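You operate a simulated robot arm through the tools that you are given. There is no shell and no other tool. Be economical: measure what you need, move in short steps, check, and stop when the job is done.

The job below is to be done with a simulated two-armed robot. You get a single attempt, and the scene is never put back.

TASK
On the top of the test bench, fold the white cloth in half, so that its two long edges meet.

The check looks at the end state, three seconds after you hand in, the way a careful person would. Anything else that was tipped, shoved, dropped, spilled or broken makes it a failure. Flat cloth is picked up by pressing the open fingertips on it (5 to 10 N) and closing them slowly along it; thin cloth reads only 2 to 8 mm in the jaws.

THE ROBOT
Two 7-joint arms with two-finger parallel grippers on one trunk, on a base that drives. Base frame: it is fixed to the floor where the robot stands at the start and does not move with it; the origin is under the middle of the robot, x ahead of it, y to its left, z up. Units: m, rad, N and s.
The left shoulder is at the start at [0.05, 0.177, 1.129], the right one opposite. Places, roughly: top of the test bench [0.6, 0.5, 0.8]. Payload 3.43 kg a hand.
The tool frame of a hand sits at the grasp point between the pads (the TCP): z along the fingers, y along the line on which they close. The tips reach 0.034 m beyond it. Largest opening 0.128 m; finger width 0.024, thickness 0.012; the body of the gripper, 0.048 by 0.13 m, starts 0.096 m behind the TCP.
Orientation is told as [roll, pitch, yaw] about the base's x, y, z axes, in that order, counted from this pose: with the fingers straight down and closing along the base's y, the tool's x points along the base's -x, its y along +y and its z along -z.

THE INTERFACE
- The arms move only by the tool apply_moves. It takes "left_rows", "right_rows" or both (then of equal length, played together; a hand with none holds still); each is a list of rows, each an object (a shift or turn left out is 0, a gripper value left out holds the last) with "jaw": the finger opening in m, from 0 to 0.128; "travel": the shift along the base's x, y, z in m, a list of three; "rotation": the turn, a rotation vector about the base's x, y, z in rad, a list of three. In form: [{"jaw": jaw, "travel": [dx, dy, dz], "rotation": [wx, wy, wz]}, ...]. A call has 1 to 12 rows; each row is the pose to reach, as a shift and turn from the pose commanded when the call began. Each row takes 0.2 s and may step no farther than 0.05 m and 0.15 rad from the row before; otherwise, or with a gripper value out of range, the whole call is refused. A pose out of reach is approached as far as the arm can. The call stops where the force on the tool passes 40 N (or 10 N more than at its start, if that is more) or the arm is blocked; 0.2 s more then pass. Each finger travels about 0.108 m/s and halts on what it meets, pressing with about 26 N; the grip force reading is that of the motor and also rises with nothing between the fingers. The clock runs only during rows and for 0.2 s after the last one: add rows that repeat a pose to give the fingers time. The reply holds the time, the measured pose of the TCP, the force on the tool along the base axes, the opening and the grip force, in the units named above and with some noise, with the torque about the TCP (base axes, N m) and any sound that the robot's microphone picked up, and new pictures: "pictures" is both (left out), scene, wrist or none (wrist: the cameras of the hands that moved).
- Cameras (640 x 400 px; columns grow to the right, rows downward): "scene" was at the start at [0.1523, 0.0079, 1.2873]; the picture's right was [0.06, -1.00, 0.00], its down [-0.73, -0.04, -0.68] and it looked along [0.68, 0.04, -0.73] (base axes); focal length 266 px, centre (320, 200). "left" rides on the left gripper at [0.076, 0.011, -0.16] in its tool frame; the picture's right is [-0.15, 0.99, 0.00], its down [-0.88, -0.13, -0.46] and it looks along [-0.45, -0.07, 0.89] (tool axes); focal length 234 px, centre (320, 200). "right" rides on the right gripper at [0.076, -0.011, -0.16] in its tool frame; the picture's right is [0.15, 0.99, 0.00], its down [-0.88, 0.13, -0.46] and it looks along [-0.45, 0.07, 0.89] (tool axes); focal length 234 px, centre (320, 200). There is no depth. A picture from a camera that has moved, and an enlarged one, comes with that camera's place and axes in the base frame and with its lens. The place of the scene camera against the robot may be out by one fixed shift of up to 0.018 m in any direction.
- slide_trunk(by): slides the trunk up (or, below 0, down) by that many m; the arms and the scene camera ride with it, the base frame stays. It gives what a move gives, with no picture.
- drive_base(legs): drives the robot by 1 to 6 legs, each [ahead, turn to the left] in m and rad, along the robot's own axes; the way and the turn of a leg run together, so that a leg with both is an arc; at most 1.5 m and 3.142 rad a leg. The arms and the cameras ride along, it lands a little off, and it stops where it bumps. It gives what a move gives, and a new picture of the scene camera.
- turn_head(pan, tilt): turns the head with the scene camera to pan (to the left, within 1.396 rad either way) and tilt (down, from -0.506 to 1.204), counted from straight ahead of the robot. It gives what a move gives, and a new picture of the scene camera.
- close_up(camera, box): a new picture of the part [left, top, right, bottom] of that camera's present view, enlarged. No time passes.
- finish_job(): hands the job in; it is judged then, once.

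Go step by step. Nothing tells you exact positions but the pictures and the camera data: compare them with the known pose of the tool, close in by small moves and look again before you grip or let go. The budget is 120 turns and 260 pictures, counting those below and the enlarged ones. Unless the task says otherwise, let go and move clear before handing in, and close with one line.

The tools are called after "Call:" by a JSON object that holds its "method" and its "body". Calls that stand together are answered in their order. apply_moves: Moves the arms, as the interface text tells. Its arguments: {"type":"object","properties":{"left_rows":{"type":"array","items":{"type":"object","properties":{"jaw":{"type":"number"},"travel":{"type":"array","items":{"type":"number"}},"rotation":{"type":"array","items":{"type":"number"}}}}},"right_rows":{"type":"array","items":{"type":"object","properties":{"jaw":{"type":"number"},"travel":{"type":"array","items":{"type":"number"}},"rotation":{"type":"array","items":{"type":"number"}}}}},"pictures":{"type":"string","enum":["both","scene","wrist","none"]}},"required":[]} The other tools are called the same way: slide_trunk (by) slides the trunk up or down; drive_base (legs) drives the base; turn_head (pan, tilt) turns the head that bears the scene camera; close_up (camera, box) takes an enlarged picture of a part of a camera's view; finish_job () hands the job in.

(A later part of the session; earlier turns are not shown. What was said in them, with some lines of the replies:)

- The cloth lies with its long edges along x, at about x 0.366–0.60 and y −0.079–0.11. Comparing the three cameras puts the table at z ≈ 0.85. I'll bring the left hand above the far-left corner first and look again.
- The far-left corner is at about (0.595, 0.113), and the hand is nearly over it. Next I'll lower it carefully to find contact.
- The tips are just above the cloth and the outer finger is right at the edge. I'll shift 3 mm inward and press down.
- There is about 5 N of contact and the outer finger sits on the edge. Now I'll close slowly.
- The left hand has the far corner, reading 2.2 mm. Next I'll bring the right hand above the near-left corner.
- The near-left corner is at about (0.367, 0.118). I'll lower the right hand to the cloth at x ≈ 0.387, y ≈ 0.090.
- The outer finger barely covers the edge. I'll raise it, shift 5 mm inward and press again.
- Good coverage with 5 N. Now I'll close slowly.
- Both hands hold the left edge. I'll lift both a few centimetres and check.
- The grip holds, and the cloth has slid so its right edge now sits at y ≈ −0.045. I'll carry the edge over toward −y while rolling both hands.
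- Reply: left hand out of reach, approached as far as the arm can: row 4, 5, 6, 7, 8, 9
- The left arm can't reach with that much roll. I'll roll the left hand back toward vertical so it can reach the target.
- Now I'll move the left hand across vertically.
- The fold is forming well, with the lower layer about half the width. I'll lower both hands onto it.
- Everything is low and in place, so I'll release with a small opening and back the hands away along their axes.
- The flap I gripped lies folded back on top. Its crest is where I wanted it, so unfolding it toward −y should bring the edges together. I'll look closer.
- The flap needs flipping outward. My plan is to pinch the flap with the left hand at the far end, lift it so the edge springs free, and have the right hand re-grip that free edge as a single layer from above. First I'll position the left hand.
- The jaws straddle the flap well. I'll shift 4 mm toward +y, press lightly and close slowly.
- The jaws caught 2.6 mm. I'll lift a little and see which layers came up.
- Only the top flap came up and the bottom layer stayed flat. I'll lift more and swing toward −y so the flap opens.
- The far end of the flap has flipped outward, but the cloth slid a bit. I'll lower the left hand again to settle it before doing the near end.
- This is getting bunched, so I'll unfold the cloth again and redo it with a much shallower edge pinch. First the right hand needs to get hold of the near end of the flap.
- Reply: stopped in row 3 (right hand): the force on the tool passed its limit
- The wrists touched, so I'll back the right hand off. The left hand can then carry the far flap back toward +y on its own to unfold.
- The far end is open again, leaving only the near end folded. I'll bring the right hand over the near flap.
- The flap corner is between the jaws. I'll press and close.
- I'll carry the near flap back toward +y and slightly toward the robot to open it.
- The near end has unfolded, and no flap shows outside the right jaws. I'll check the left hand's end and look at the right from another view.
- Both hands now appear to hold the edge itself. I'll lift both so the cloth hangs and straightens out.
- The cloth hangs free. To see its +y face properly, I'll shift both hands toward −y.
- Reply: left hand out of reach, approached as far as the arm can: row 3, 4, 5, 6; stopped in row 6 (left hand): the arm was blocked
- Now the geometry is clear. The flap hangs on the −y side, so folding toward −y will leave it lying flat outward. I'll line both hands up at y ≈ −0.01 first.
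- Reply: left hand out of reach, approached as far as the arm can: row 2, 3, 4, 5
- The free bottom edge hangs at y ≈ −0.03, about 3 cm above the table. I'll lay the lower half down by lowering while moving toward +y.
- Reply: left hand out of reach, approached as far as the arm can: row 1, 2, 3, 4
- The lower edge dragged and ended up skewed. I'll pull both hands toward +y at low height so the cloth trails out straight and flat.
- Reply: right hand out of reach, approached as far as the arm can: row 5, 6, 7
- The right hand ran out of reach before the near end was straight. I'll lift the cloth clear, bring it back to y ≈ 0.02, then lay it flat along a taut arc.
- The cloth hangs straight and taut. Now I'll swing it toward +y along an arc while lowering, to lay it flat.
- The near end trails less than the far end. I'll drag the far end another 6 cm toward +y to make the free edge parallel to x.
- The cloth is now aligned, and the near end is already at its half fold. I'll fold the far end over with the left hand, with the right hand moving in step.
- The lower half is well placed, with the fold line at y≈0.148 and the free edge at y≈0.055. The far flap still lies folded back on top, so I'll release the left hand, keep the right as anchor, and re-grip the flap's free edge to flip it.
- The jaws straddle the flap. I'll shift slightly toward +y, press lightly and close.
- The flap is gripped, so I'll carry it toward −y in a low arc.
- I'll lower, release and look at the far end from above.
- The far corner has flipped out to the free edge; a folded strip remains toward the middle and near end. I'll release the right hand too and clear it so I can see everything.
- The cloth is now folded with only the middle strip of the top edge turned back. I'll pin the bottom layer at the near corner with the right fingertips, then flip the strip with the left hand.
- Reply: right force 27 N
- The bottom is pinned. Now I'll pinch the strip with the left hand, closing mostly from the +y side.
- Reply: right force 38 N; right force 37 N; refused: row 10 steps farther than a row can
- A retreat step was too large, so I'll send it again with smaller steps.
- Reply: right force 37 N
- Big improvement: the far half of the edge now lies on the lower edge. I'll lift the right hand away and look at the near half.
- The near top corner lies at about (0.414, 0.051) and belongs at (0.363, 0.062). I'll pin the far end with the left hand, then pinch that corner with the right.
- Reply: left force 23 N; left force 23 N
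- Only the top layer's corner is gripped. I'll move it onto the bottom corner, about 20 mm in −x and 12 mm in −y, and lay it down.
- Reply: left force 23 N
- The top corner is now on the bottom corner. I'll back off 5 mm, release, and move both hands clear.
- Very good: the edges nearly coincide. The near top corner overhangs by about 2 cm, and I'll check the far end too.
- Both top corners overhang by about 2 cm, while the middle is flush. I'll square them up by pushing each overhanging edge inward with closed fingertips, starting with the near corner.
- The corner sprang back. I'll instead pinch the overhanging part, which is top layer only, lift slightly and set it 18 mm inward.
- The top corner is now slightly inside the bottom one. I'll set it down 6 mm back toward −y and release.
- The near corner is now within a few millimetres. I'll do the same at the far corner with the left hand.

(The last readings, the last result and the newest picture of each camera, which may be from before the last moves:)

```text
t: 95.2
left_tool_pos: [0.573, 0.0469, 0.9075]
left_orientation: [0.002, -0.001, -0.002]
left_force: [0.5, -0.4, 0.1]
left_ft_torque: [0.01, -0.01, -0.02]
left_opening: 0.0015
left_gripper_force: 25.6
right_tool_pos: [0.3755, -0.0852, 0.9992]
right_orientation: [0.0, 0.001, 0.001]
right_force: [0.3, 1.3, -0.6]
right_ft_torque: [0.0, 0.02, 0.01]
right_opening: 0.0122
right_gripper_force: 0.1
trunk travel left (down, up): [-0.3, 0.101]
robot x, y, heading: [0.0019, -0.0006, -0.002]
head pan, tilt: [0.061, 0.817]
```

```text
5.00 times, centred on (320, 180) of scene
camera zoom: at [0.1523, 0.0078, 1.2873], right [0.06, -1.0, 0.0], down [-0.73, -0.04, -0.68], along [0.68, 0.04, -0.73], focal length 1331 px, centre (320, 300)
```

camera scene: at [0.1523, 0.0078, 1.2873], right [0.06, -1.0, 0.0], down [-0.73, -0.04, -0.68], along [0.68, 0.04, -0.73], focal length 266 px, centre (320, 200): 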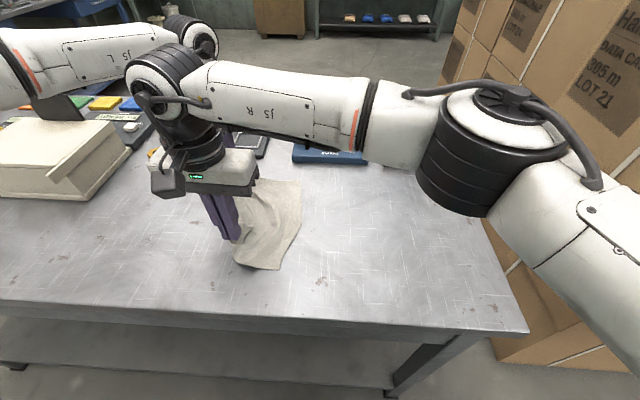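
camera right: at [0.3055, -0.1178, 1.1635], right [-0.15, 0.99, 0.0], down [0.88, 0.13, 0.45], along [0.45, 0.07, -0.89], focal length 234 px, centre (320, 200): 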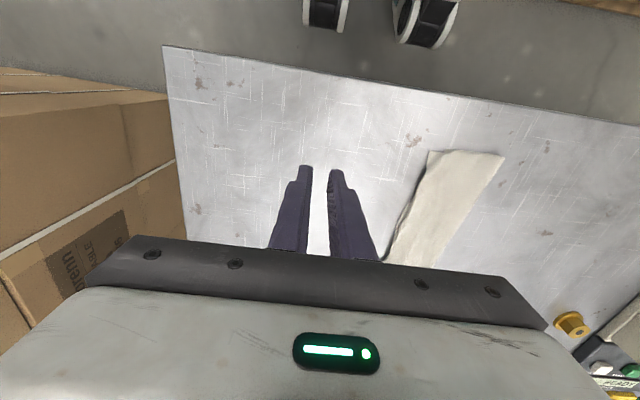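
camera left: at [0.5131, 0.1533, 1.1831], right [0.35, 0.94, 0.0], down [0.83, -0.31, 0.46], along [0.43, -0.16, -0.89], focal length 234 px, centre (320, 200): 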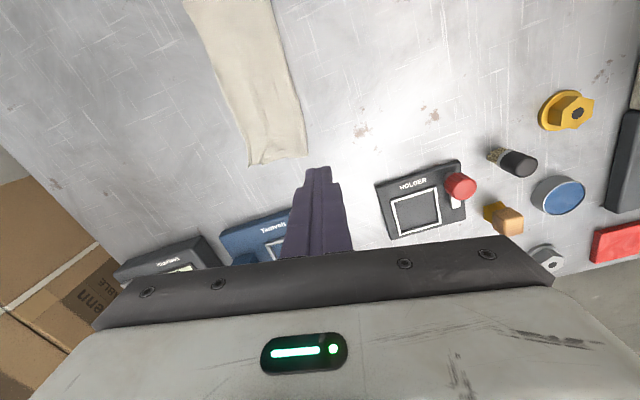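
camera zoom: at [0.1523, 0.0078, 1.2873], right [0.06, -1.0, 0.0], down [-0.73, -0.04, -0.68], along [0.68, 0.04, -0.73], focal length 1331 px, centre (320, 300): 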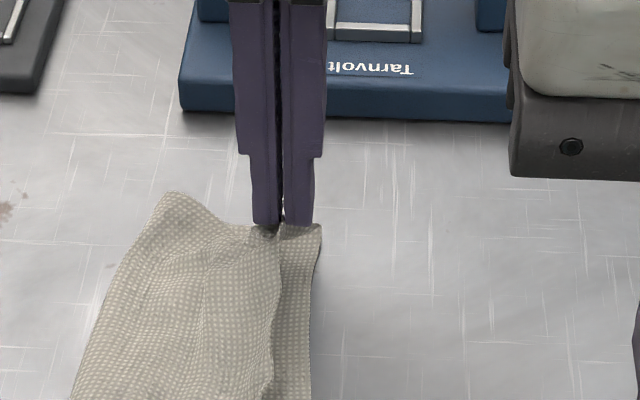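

The top is now about 1.5 cm inside, so I'll come back 12 mm, lower and release.

Call:
{"method": "apply_moves", "body": {"left_rows": [{"travel": [0, -0.007, -0.006]}, {"travel": [0.001, -0.013, -0.015]}, {"travel": [0.001, -0.013, -0.018]}, {"jaw": 0.006, "travel": [0.001, -0.013, -0.018]}, {"jaw": 0.012, "travel": [0.001, -0.013, -0.018]}, {"travel": [0.001, -0.013, 0.0]}, {"travel": [0.001, -0.013, 0.04]}, {"travel": [0.005, 0.01, 0.075]}, {"travel": [0.01, 0.04, 0.1]}, {"travel": [0.01, 0.07, 0.12]}], "pictures": "none"}}

Call:
{"method": "close_up", "body": {"camera": "left", "box": [160, 0, 400, 180]}}

Call:
{"method": "close_up", "body": {"camera": "scene", "box": [240, 160, 360, 280]}}

Call:
{"method": "close_up", "body": {"camera": "right", "box": [340, 100, 540, 260]}}

```text
t: 97.4
left_tool_pos: [0.5832, 0.1172, 1.028]
left_orientation: [0.003, -0.001, -0.002]
left_force: [0.5, 0.6, -0.2]
left_ft_torque: [-0.01, 0.0, 0.01]
left_opening: 0.012
left_gripper_force: 0.0
right_tool_pos: [0.3759, -0.0848, 0.9987]
right_orientation: [-0.003, 0.003, 0.002]
right_force: [0.4, -1.2, -0.1]
right_ft_torque: [-0.03, -0.03, 0.02]
right_opening: 0.0122
right_gripper_force: 0.0
trunk travel left (down, up): [-0.3, 0.101]
robot x, y, heading: [-0.0014, -0.0009, -0.005]
head pan, tilt: [0.061, 0.817]
```

```text
2.22 times, centred on (280, 90) of left
camera zoom: at [0.5064, 0.1279, 1.1869], right [0.15, 0.99, 0.0], down [0.88, -0.13, 0.46], along [0.45, -0.06, -0.89], focal length 520 px, centre (409, 444)
```

zoom: 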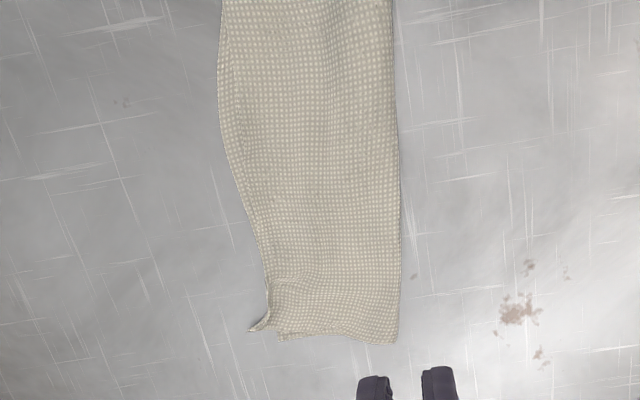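

```text
3.33 times, centred on (300, 220) of scene
camera zoom: at [0.1521, 0.0083, 1.2873], right [0.06, -1.0, 0.0], down [-0.73, -0.04, -0.68], along [0.68, 0.04, -0.73], focal length 888 px, centre (387, 133)
```

zoom: 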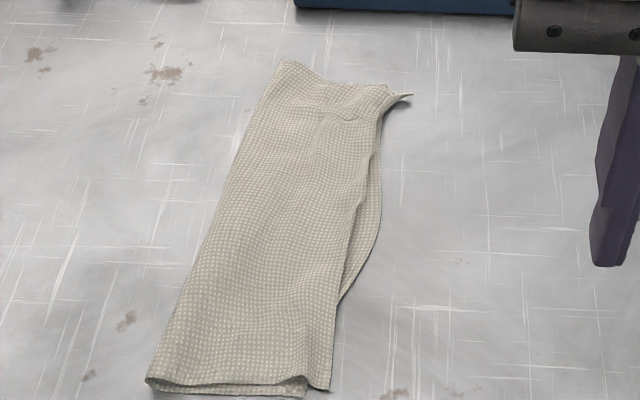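

```text
2.50 times, centred on (440, 180) of right
camera zoom: at [0.3009, -0.0956, 1.1585], right [-0.15, 0.99, 0.0], down [0.88, 0.13, 0.45], along [0.45, 0.07, -0.89], focal length 585 px, centre (20, 250)
```

zoom: 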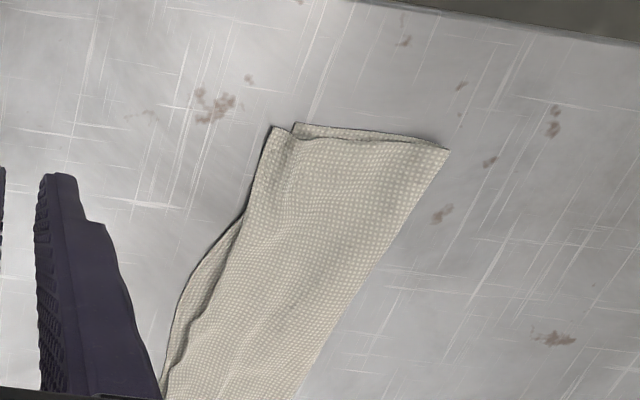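

The edges now match within about a centimetre along the whole length. The remaining difference comes from the cloth's own wavy edge. As a last touch, I'll press both corner tips flat and nudge them inward.

Call:
{"method": "apply_moves", "body": {"left_rows": [{"jaw": 0.0, "travel": [-0.003, -0.03, -0.03]}, {"travel": [-0.006, -0.06, -0.06]}, {"travel": [-0.01, -0.093, -0.09]}, {"travel": [-0.01, -0.093, -0.125]}, {"travel": [-0.01, -0.093, -0.14]}, {"travel": [-0.01, -0.093, -0.144]}, {"travel": [-0.01, -0.093, -0.144]}, {"travel": [-0.01, -0.087, -0.144]}, {"travel": [-0.01, -0.081, -0.144]}, {"travel": [-0.01, -0.081, -0.13]}, {"travel": [-0.01, -0.081, -0.09]}, {"travel": [-0.01, -0.06, -0.05]}], "right_rows": [{"jaw": 0.0, "travel": [-0.001, 0.045, -0.01]}, {"travel": [-0.002, 0.09, -0.02]}, {"travel": [-0.004, 0.13, -0.04]}, {"travel": [-0.004, 0.136, -0.08]}, {"travel": [-0.004, 0.136, -0.11]}, {"travel": [-0.004, 0.136, -0.1145]}, {"travel": [-0.004, 0.136, -0.1145]}, {"travel": [-0.004, 0.142, -0.1145]}, {"travel": [-0.004, 0.148, -0.1145]}, {"travel": [-0.004, 0.148, -0.1]}, {"travel": [-0.004, 0.148, -0.06]}, {"travel": [-0.004, 0.12, -0.03]}], "pictures": "none"}}

Call:
{"method": "apply_moves", "body": {"left_rows": [{"travel": [0, 0.03, 0.03]}, {"travel": [0, 0.06, 0.06]}, {"travel": [0, 0.07, 0.08]}, {"travel": [0, 0.07, 0.1]}, {"travel": [0, 0.07, 0.1]}], "right_rows": [{"travel": [0, -0.04, 0.02]}, {"travel": [0, -0.08, 0.04]}, {"travel": [0, -0.12, 0.04]}, {"travel": [0, -0.16, 0.04]}, {"travel": [0, -0.18, 0.04]}], "pictures": "scene"}}

Call:
{"method": "close_up", "body": {"camera": "scene", "box": [240, 160, 360, 280]}}

Call:
{"method": "close_up", "body": {"camera": "left", "box": [160, 0, 400, 180]}}

Call:
{"method": "close_up", "body": {"camera": "right", "box": [340, 80, 600, 260]}}

```text
t: 100.0
left_tool_pos: [0.5712, 0.0563, 0.9769]
left_orientation: [0.003, 0.001, 0.0]
left_force: [-0.4, 0.1, 0.1]
left_ft_torque: [0.0, 0.0, 0.01]
left_opening: 0.0
left_gripper_force: 26.0
right_tool_pos: [0.37, 0.0331, 0.9696]
right_orientation: [-0.003, 0.001, 0.003]
right_force: [-0.3, 0.7, 0.5]
right_ft_torque: [-0.02, -0.02, -0.02]
right_opening: 0.0001
right_gripper_force: 26.2
trunk travel left (down, up): [-0.3, 0.101]
robot x, y, heading: [-0.0044, -0.0008, -0.002]
head pan, tilt: [0.061, 0.817]
```

```text
t: 101.2
left_tool_pos: [0.5726, 0.127, 1.077]
left_orientation: [0.002, 0.001, -0.002]
left_force: [-0.5, -0.7, 0.0]
left_ft_torque: [0.0, -0.03, 0.01]
left_opening: 0.0
left_gripper_force: 26.2
right_tool_pos: [0.3731, -0.1458, 1.0095]
right_orientation: [-0.001, 0.002, 0.001]
right_force: [0.5, 0.0, 0.8]
right_ft_torque: [0.02, 0.02, -0.01]
right_opening: 0.0
right_gripper_force: 25.5
trunk travel left (down, up): [-0.3, 0.101]
robot x, y, heading: [-0.0014, -0.0021, 0.005]
head pan, tilt: [0.061, 0.817]
camera scene: at [0.1523, 0.0078, 1.2873], right [0.06, -1.0, 0.0], down [-0.73, -0.04, -0.68], along [0.68, 0.04, -0.73], focal length 266 px, centre (320, 200)
```

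scene: 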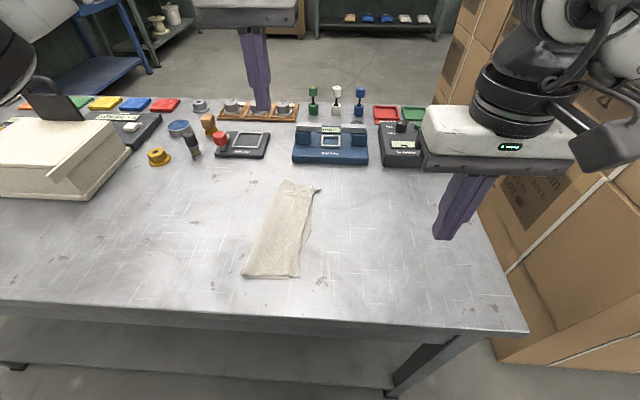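

```text
3.33 times, centred on (300, 220) of scene
camera zoom: at [0.1523, 0.0078, 1.2873], right [0.06, -1.0, 0.0], down [-0.73, -0.04, -0.68], along [0.68, 0.04, -0.73], focal length 888 px, centre (387, 133)
```

zoom: 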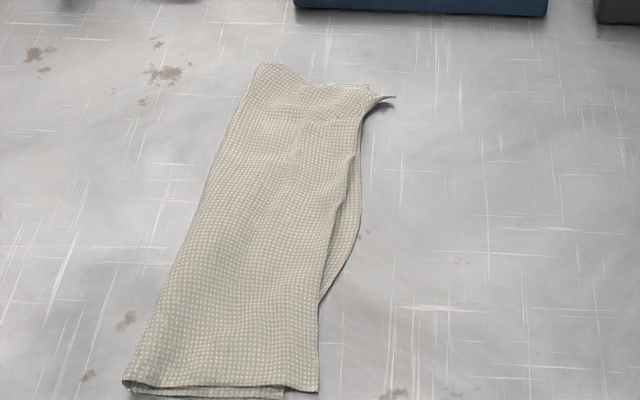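

```text
2.22 times, centred on (280, 90) of left
camera zoom: at [0.4969, 0.1377, 1.2365], right [0.15, 0.99, 0.0], down [0.88, -0.13, 0.46], along [0.45, -0.06, -0.89], focal length 520 px, centre (409, 444)
```

zoom: 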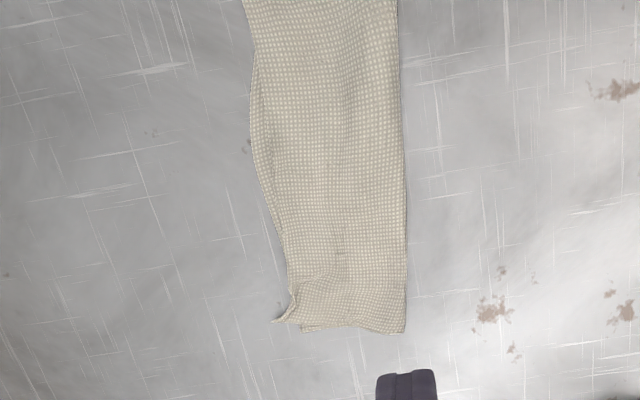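

```text
2.22 times, centred on (470, 170) of right
camera zoom: at [0.2976, -0.1568, 1.169], right [-0.15, 0.99, 0.0], down [0.88, 0.13, 0.45], along [0.45, 0.07, -0.89], focal length 520 px, centre (-13, 267)
```

zoom: 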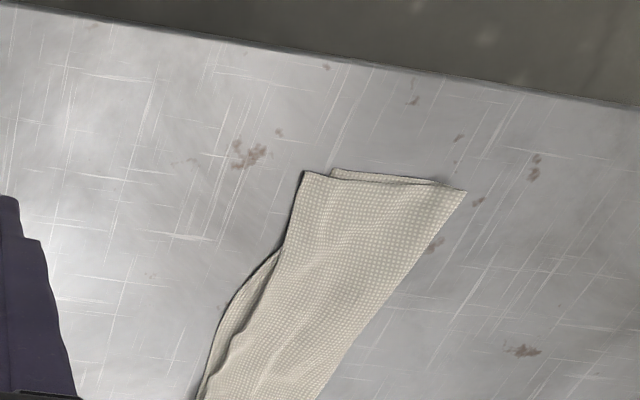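

Everything is undisturbed and the fold is nearly right. The near corner overhangs about 1.7 cm again, so I'll repeat the pinch-and-shift there.

Call:
{"method": "apply_moves", "body": {"right_rows": [{"jaw": 0.02, "travel": [0.001, 0.045, -0.01]}, {"travel": [0.002, 0.09, -0.02]}, {"travel": [0.003, 0.135, -0.03]}, {"travel": [0.003, 0.18, -0.05]}, {"travel": [0.003, 0.209, -0.08]}, {"travel": [0.003, 0.209, -0.11]}, {"travel": [0.003, 0.209, -0.12]}, {"travel": [0.003, 0.209, -0.122]}], "pictures": "none"}}

Call:
{"method": "close_up", "body": {"camera": "right", "box": [240, 100, 440, 220]}}

```text
t: 103.0
left_tool_pos: [0.5742, 0.1265, 1.0772]
left_orientation: [0.004, -0.001, 0.001]
left_force: [0.1, 0.0, 0.3]
left_ft_torque: [0.04, -0.01, 0.0]
left_opening: 0.0
left_gripper_force: 25.7
right_tool_pos: [0.3764, 0.062, 0.887]
right_orientation: [0.0, 0.002, 0.001]
right_force: [-0.1, 1.5, 1.5]
right_ft_torque: [0.02, 0.02, -0.01]
right_opening: 0.0202
right_gripper_force: 0.1
trunk travel left (down, up): [-0.3, 0.101]
robot x, y, heading: [0.0017, -0.0003, 0.004]
head pan, tilt: [0.061, 0.817]
```

```text
3.20 times, centred on (340, 160) of right
camera zoom: at [0.3014, 0.0527, 1.0468], right [-0.15, 0.99, 0.0], down [0.88, 0.13, 0.45], along [0.45, 0.07, -0.89], focal length 749 px, centre (256, 328)
```

zoom: 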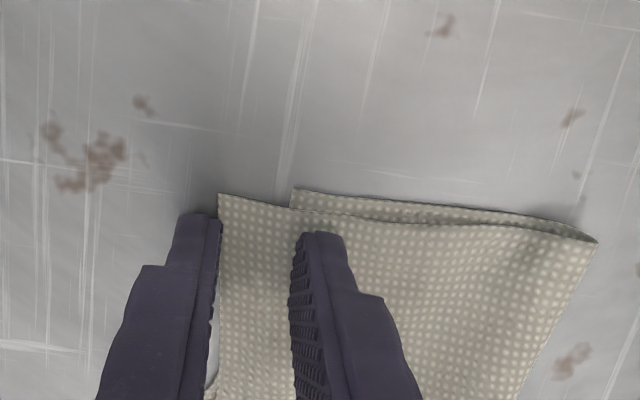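

Call:
{"method": "apply_moves", "body": {"right_rows": [{"jaw": 0.015, "travel": [0, 0, -0.001]}, {"jaw": 0.011, "travel": [0, 0, -0.001]}, {"jaw": 0.007, "travel": [0, 0, -0.001]}, {"jaw": 0.003, "travel": [0, 0, -0.001]}, {"jaw": 0.0, "travel": [0, 0, -0.001]}, {"jaw": 0.0, "travel": [0, 0, 0.0]}, {"travel": [-0.001, 0.004, 0.012]}, {"travel": [-0.002, 0.013, 0.016]}, {"travel": [-0.003, 0.018, 0.01]}, {"travel": [-0.003, 0.016, 0.002]}, {"travel": [-0.003, 0.015, 0.002]}], "pictures": "none"}}

Call:
{"method": "apply_moves", "body": {"right_rows": [{"jaw": 0.006}, {"jaw": 0.012}, {"jaw": 0.012, "travel": [0, 0, 0.02]}, {"travel": [0, 0, 0.06]}, {"travel": [0, -0.04, 0.09]}, {"travel": [0, -0.085, 0.1]}, {"travel": [0, -0.13, 0.11]}, {"travel": [0, -0.175, 0.11]}, {"travel": [0, -0.2, 0.11]}], "pictures": "none"}}

Call:
{"method": "close_up", "body": {"camera": "scene", "box": [240, 160, 360, 280]}}

Call:
{"method": "close_up", "body": {"camera": "right", "box": [340, 80, 600, 260]}}

Call:
{"method": "close_up", "body": {"camera": "left", "box": [160, 0, 400, 180]}}

```text
t: 105.4
left_tool_pos: [0.5731, 0.1273, 1.0783]
left_orientation: [0.003, -0.001, 0.001]
left_force: [1.0, -1.6, 0.0]
left_ft_torque: [0.01, 0.03, 0.0]
left_opening: 0.0
left_gripper_force: 26.7
right_tool_pos: [0.3722, 0.0771, 0.8884]
right_orientation: [-0.002, 0.002, 0.002]
right_force: [0.2, 0.1, 0.5]
right_ft_torque: [0.0, -0.03, -0.03]
right_opening: 0.0001
right_gripper_force: 26.1
trunk travel left (down, up): [-0.3, 0.101]
robot x, y, heading: [-0.0033, -0.0003, -0.003]
head pan, tilt: [0.061, 0.817]
```

```text
t: 107.4
left_tool_pos: [0.5733, 0.1267, 1.0768]
left_orientation: [0.002, 0.0, 0.0]
left_force: [0.0, 0.1, 0.0]
left_ft_torque: [-0.03, -0.02, -0.01]
left_opening: 0.0001
left_gripper_force: 26.2
right_tool_pos: [0.3725, -0.1235, 0.9993]
right_orientation: [-0.002, 0.002, 0.003]
right_force: [-1.0, 1.1, -0.5]
right_ft_torque: [0.02, 0.01, 0.0]
right_opening: 0.0117
right_gripper_force: 0.1
trunk travel left (down, up): [-0.3, 0.101]
robot x, y, heading: [0.0012, 0.0013, -0.001]
head pan, tilt: [0.061, 0.817]
```

```text
3.33 times, centred on (300, 220) of scene
camera zoom: at [0.1522, 0.0076, 1.2873], right [0.06, -1.0, 0.0], down [-0.73, -0.04, -0.68], along [0.68, 0.04, -0.73], focal length 888 px, centre (387, 133)
```

zoom: 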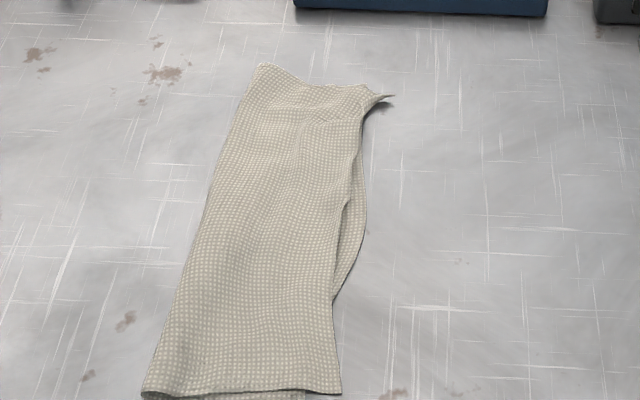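

```text
2.22 times, centred on (470, 170) of right
camera zoom: at [0.2978, -0.1338, 1.1596], right [-0.15, 0.99, 0.0], down [0.88, 0.13, 0.45], along [0.45, 0.07, -0.89], focal length 520 px, centre (-13, 267)
```

zoom: 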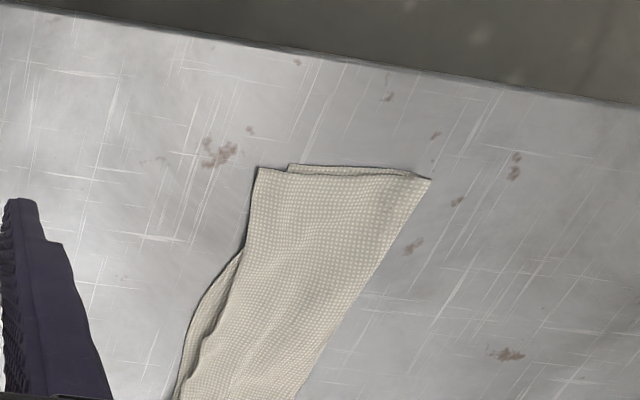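

```text
2.22 times, centred on (280, 90) of left
camera zoom: at [0.4968, 0.1375, 1.2363], right [0.15, 0.99, 0.0], down [0.88, -0.13, 0.46], along [0.45, -0.06, -0.89], focal length 520 px, centre (409, 444)
```

zoom: 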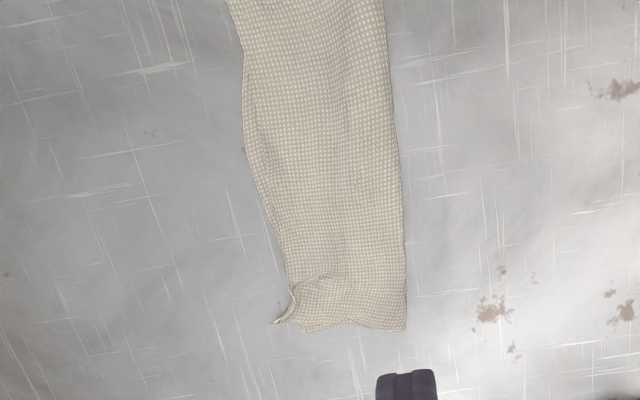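

That pinch came away empty. I'll try again with firmer contact.

Call:
{"method": "apply_moves", "body": {"right_rows": [{"jaw": 0.024, "travel": [0.001, 0.045, -0.01]}, {"travel": [0.002, 0.09, -0.02]}, {"travel": [0.003, 0.135, -0.03]}, {"travel": [0.004, 0.165, -0.05]}, {"travel": [0.004, 0.18, -0.08]}, {"travel": [0.004, 0.18, -0.105]}, {"travel": [0.004, 0.18, -0.113]}, {"travel": [0.004, 0.18, -0.116]}, {"travel": [0.004, 0.18, -0.116]}], "pictures": "none"}}

Call:
{"method": "close_up", "body": {"camera": "right", "box": [240, 100, 440, 220]}}

```text
t: 109.4
left_tool_pos: [0.5717, 0.1256, 1.0779]
left_orientation: [0.003, -0.002, 0.0]
left_force: [-1.4, 0.5, 0.6]
left_ft_torque: [-0.01, -0.02, -0.03]
left_opening: 0.0
left_gripper_force: 25.9
right_tool_pos: [0.3758, 0.0571, 0.885]
right_orientation: [0.003, -0.004, 0.0]
right_force: [2.1, -1.5, 29.8]
right_ft_torque: [0.39, 0.15, 0.0]
right_opening: 0.0232
right_gripper_force: 0.0
trunk travel left (down, up): [-0.3, 0.101]
robot x, y, heading: [-0.0038, -0.0011, 0.001]
head pan, tilt: [0.061, 0.817]
```

```text
3.20 times, centred on (340, 160) of right
camera zoom: at [0.3005, 0.047, 1.0454], right [-0.15, 0.99, 0.0], down [0.88, 0.13, 0.46], along [0.45, 0.07, -0.89], focal length 749 px, centre (256, 328)
```

zoom: 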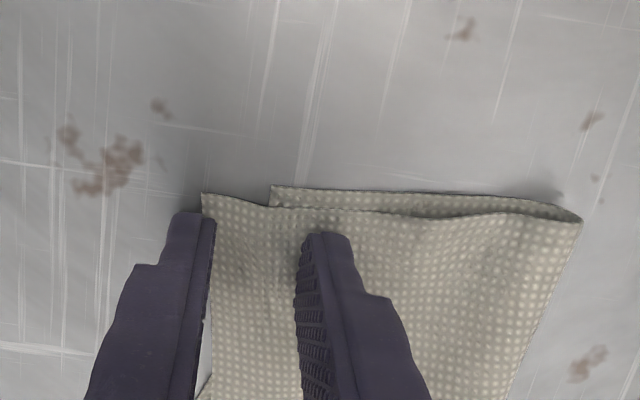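

Call:
{"method": "apply_moves", "body": {"right_rows": [{"travel": [0, 0, 0.006]}, {"travel": [0, 0.004, 0.006]}, {"travel": [0, 0.004, 0.0025]}, {"jaw": 0.02, "travel": [0, 0.004, 0.0022]}, {"jaw": 0.016, "travel": [0, 0.004, 0.0022]}, {"jaw": 0.012, "travel": [0, 0.004, 0.002]}, {"jaw": 0.008, "travel": [0, 0.004, 0.002]}, {"jaw": 0.004, "travel": [0, 0.004, 0.002]}, {"jaw": 0.0, "travel": [0, 0.004, 0.002]}, {"jaw": 0.0, "travel": [0, 0.004, 0.003]}], "pictures": "none"}}

Call:
{"method": "close_up", "body": {"camera": "right", "box": [240, 100, 440, 220]}}

```text
t: 111.6
left_tool_pos: [0.5728, 0.1257, 1.0777]
left_orientation: [0.004, 0.0, 0.002]
left_force: [0.0, -0.3, -0.4]
left_ft_torque: [0.0, -0.01, -0.02]
left_opening: 0.0001
left_gripper_force: 26.3
right_tool_pos: [0.3746, 0.0616, 0.8861]
right_orientation: [-0.001, 0.003, 0.002]
right_force: [1.7, 4.2, 16.6]
right_ft_torque: [0.17, 0.01, -0.03]
right_opening: 0.0023
right_gripper_force: 26.0
trunk travel left (down, up): [-0.3, 0.101]
robot x, y, heading: [-0.0031, 0.0021, -0.003]
head pan, tilt: [0.061, 0.817]
```

```text
3.20 times, centred on (340, 160) of right
camera zoom: at [0.3009, 0.0517, 1.046], right [-0.15, 0.99, 0.0], down [0.88, 0.13, 0.45], along [0.45, 0.07, -0.89], focal length 749 px, centre (256, 328)
```

zoom: 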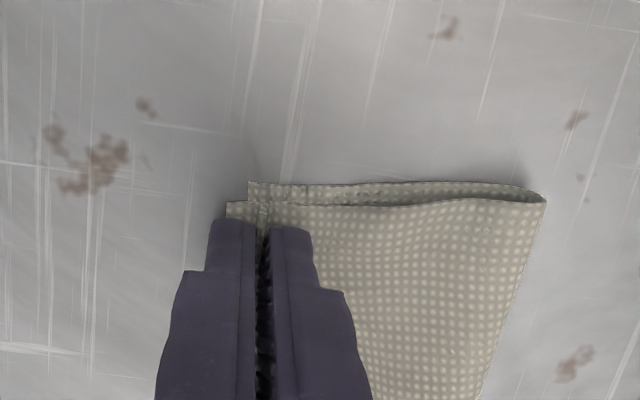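

Gripped, and the overhang is down to about 6 mm. I'll lift slightly, shift 5 mm and release.

Call:
{"method": "apply_moves", "body": {"right_rows": [{"travel": [-0.001, 0.001, 0.01]}, {"travel": [-0.002, 0.004, 0.014]}, {"travel": [-0.002, 0.006, 0.008]}, {"travel": [-0.002, 0.006, 0.002]}, {"jaw": 0.006, "travel": [-0.002, 0.006, 0.002]}, {"jaw": 0.01, "travel": [-0.002, 0.006, 0.002]}, {"travel": [-0.002, 0.006, 0.03]}, {"travel": [-0.002, 0.006, 0.07]}, {"travel": [-0.002, -0.035, 0.09]}, {"travel": [0, -0.08, 0.1]}, {"travel": [0, -0.125, 0.11]}, {"travel": [0, -0.17, 0.11]}], "pictures": "none"}}

Call:
{"method": "close_up", "body": {"camera": "scene", "box": [240, 160, 360, 280]}}

Call:
{"method": "close_up", "body": {"camera": "right", "box": [340, 80, 600, 260]}}

```text
t: 114.2
left_tool_pos: [0.5725, 0.1253, 1.077]
left_orientation: [0.004, -0.001, -0.001]
left_force: [-0.5, 0.7, -0.4]
left_ft_torque: [0.01, 0.0, 0.03]
left_opening: 0.0
left_gripper_force: 26.3
right_tool_pos: [0.3759, -0.1098, 0.9948]
right_orientation: [0.0, 0.002, 0.002]
right_force: [-0.5, -0.4, -0.1]
right_ft_torque: [0.0, -0.01, 0.02]
right_opening: 0.0097
right_gripper_force: 0.1
trunk travel left (down, up): [-0.3, 0.101]
robot x, y, heading: [-0.0005, -0.0016, 0.002]
head pan, tilt: [0.061, 0.817]
```

```text
3.33 times, centred on (300, 220) of scene
camera zoom: at [0.1522, 0.0071, 1.2873], right [0.06, -1.0, 0.0], down [-0.73, -0.04, -0.68], along [0.68, 0.04, -0.73], focal length 888 px, centre (387, 133)
```

zoom: 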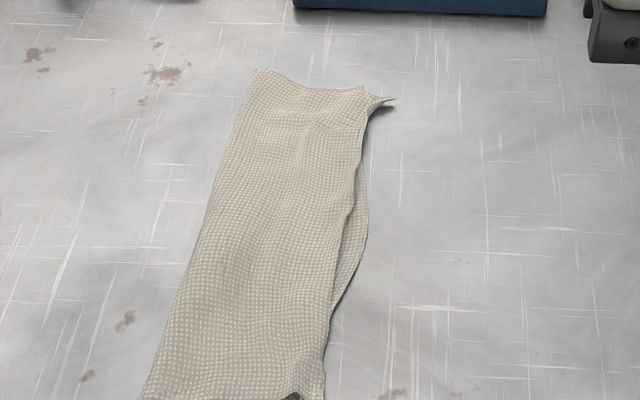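

```text
2.22 times, centred on (470, 170) of right
camera zoom: at [0.3014, -0.1201, 1.1547], right [-0.15, 0.99, 0.0], down [0.88, 0.13, 0.45], along [0.45, 0.07, -0.89], focal length 520 px, centre (-13, 267)
```

zoom: 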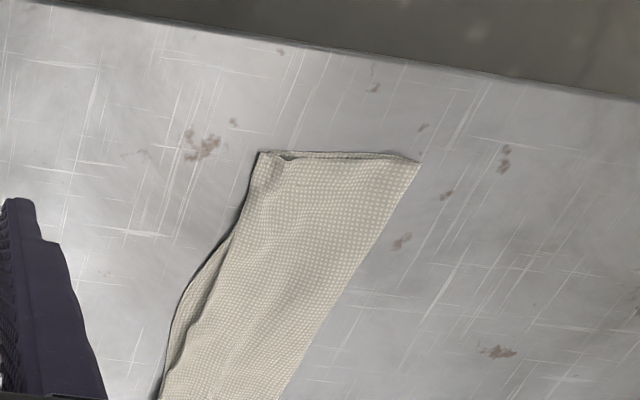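

The two long edges now meet along the whole length: the near corners coincide, and the far tip and mid-edge are within about 1 cm. Both hands are open, clear of the cloth, and nothing else on the bench was moved, so I'm handing in.

Call:
{"method": "finish_job", "body": {}}

```text
The job is handed in.
```

I folded the white cloth in half on the test bench and handed the job in. By the last pictures, the two long edges coincide at the near corner and lie within about 1 cm of each other at mid-edge and at the far corner.
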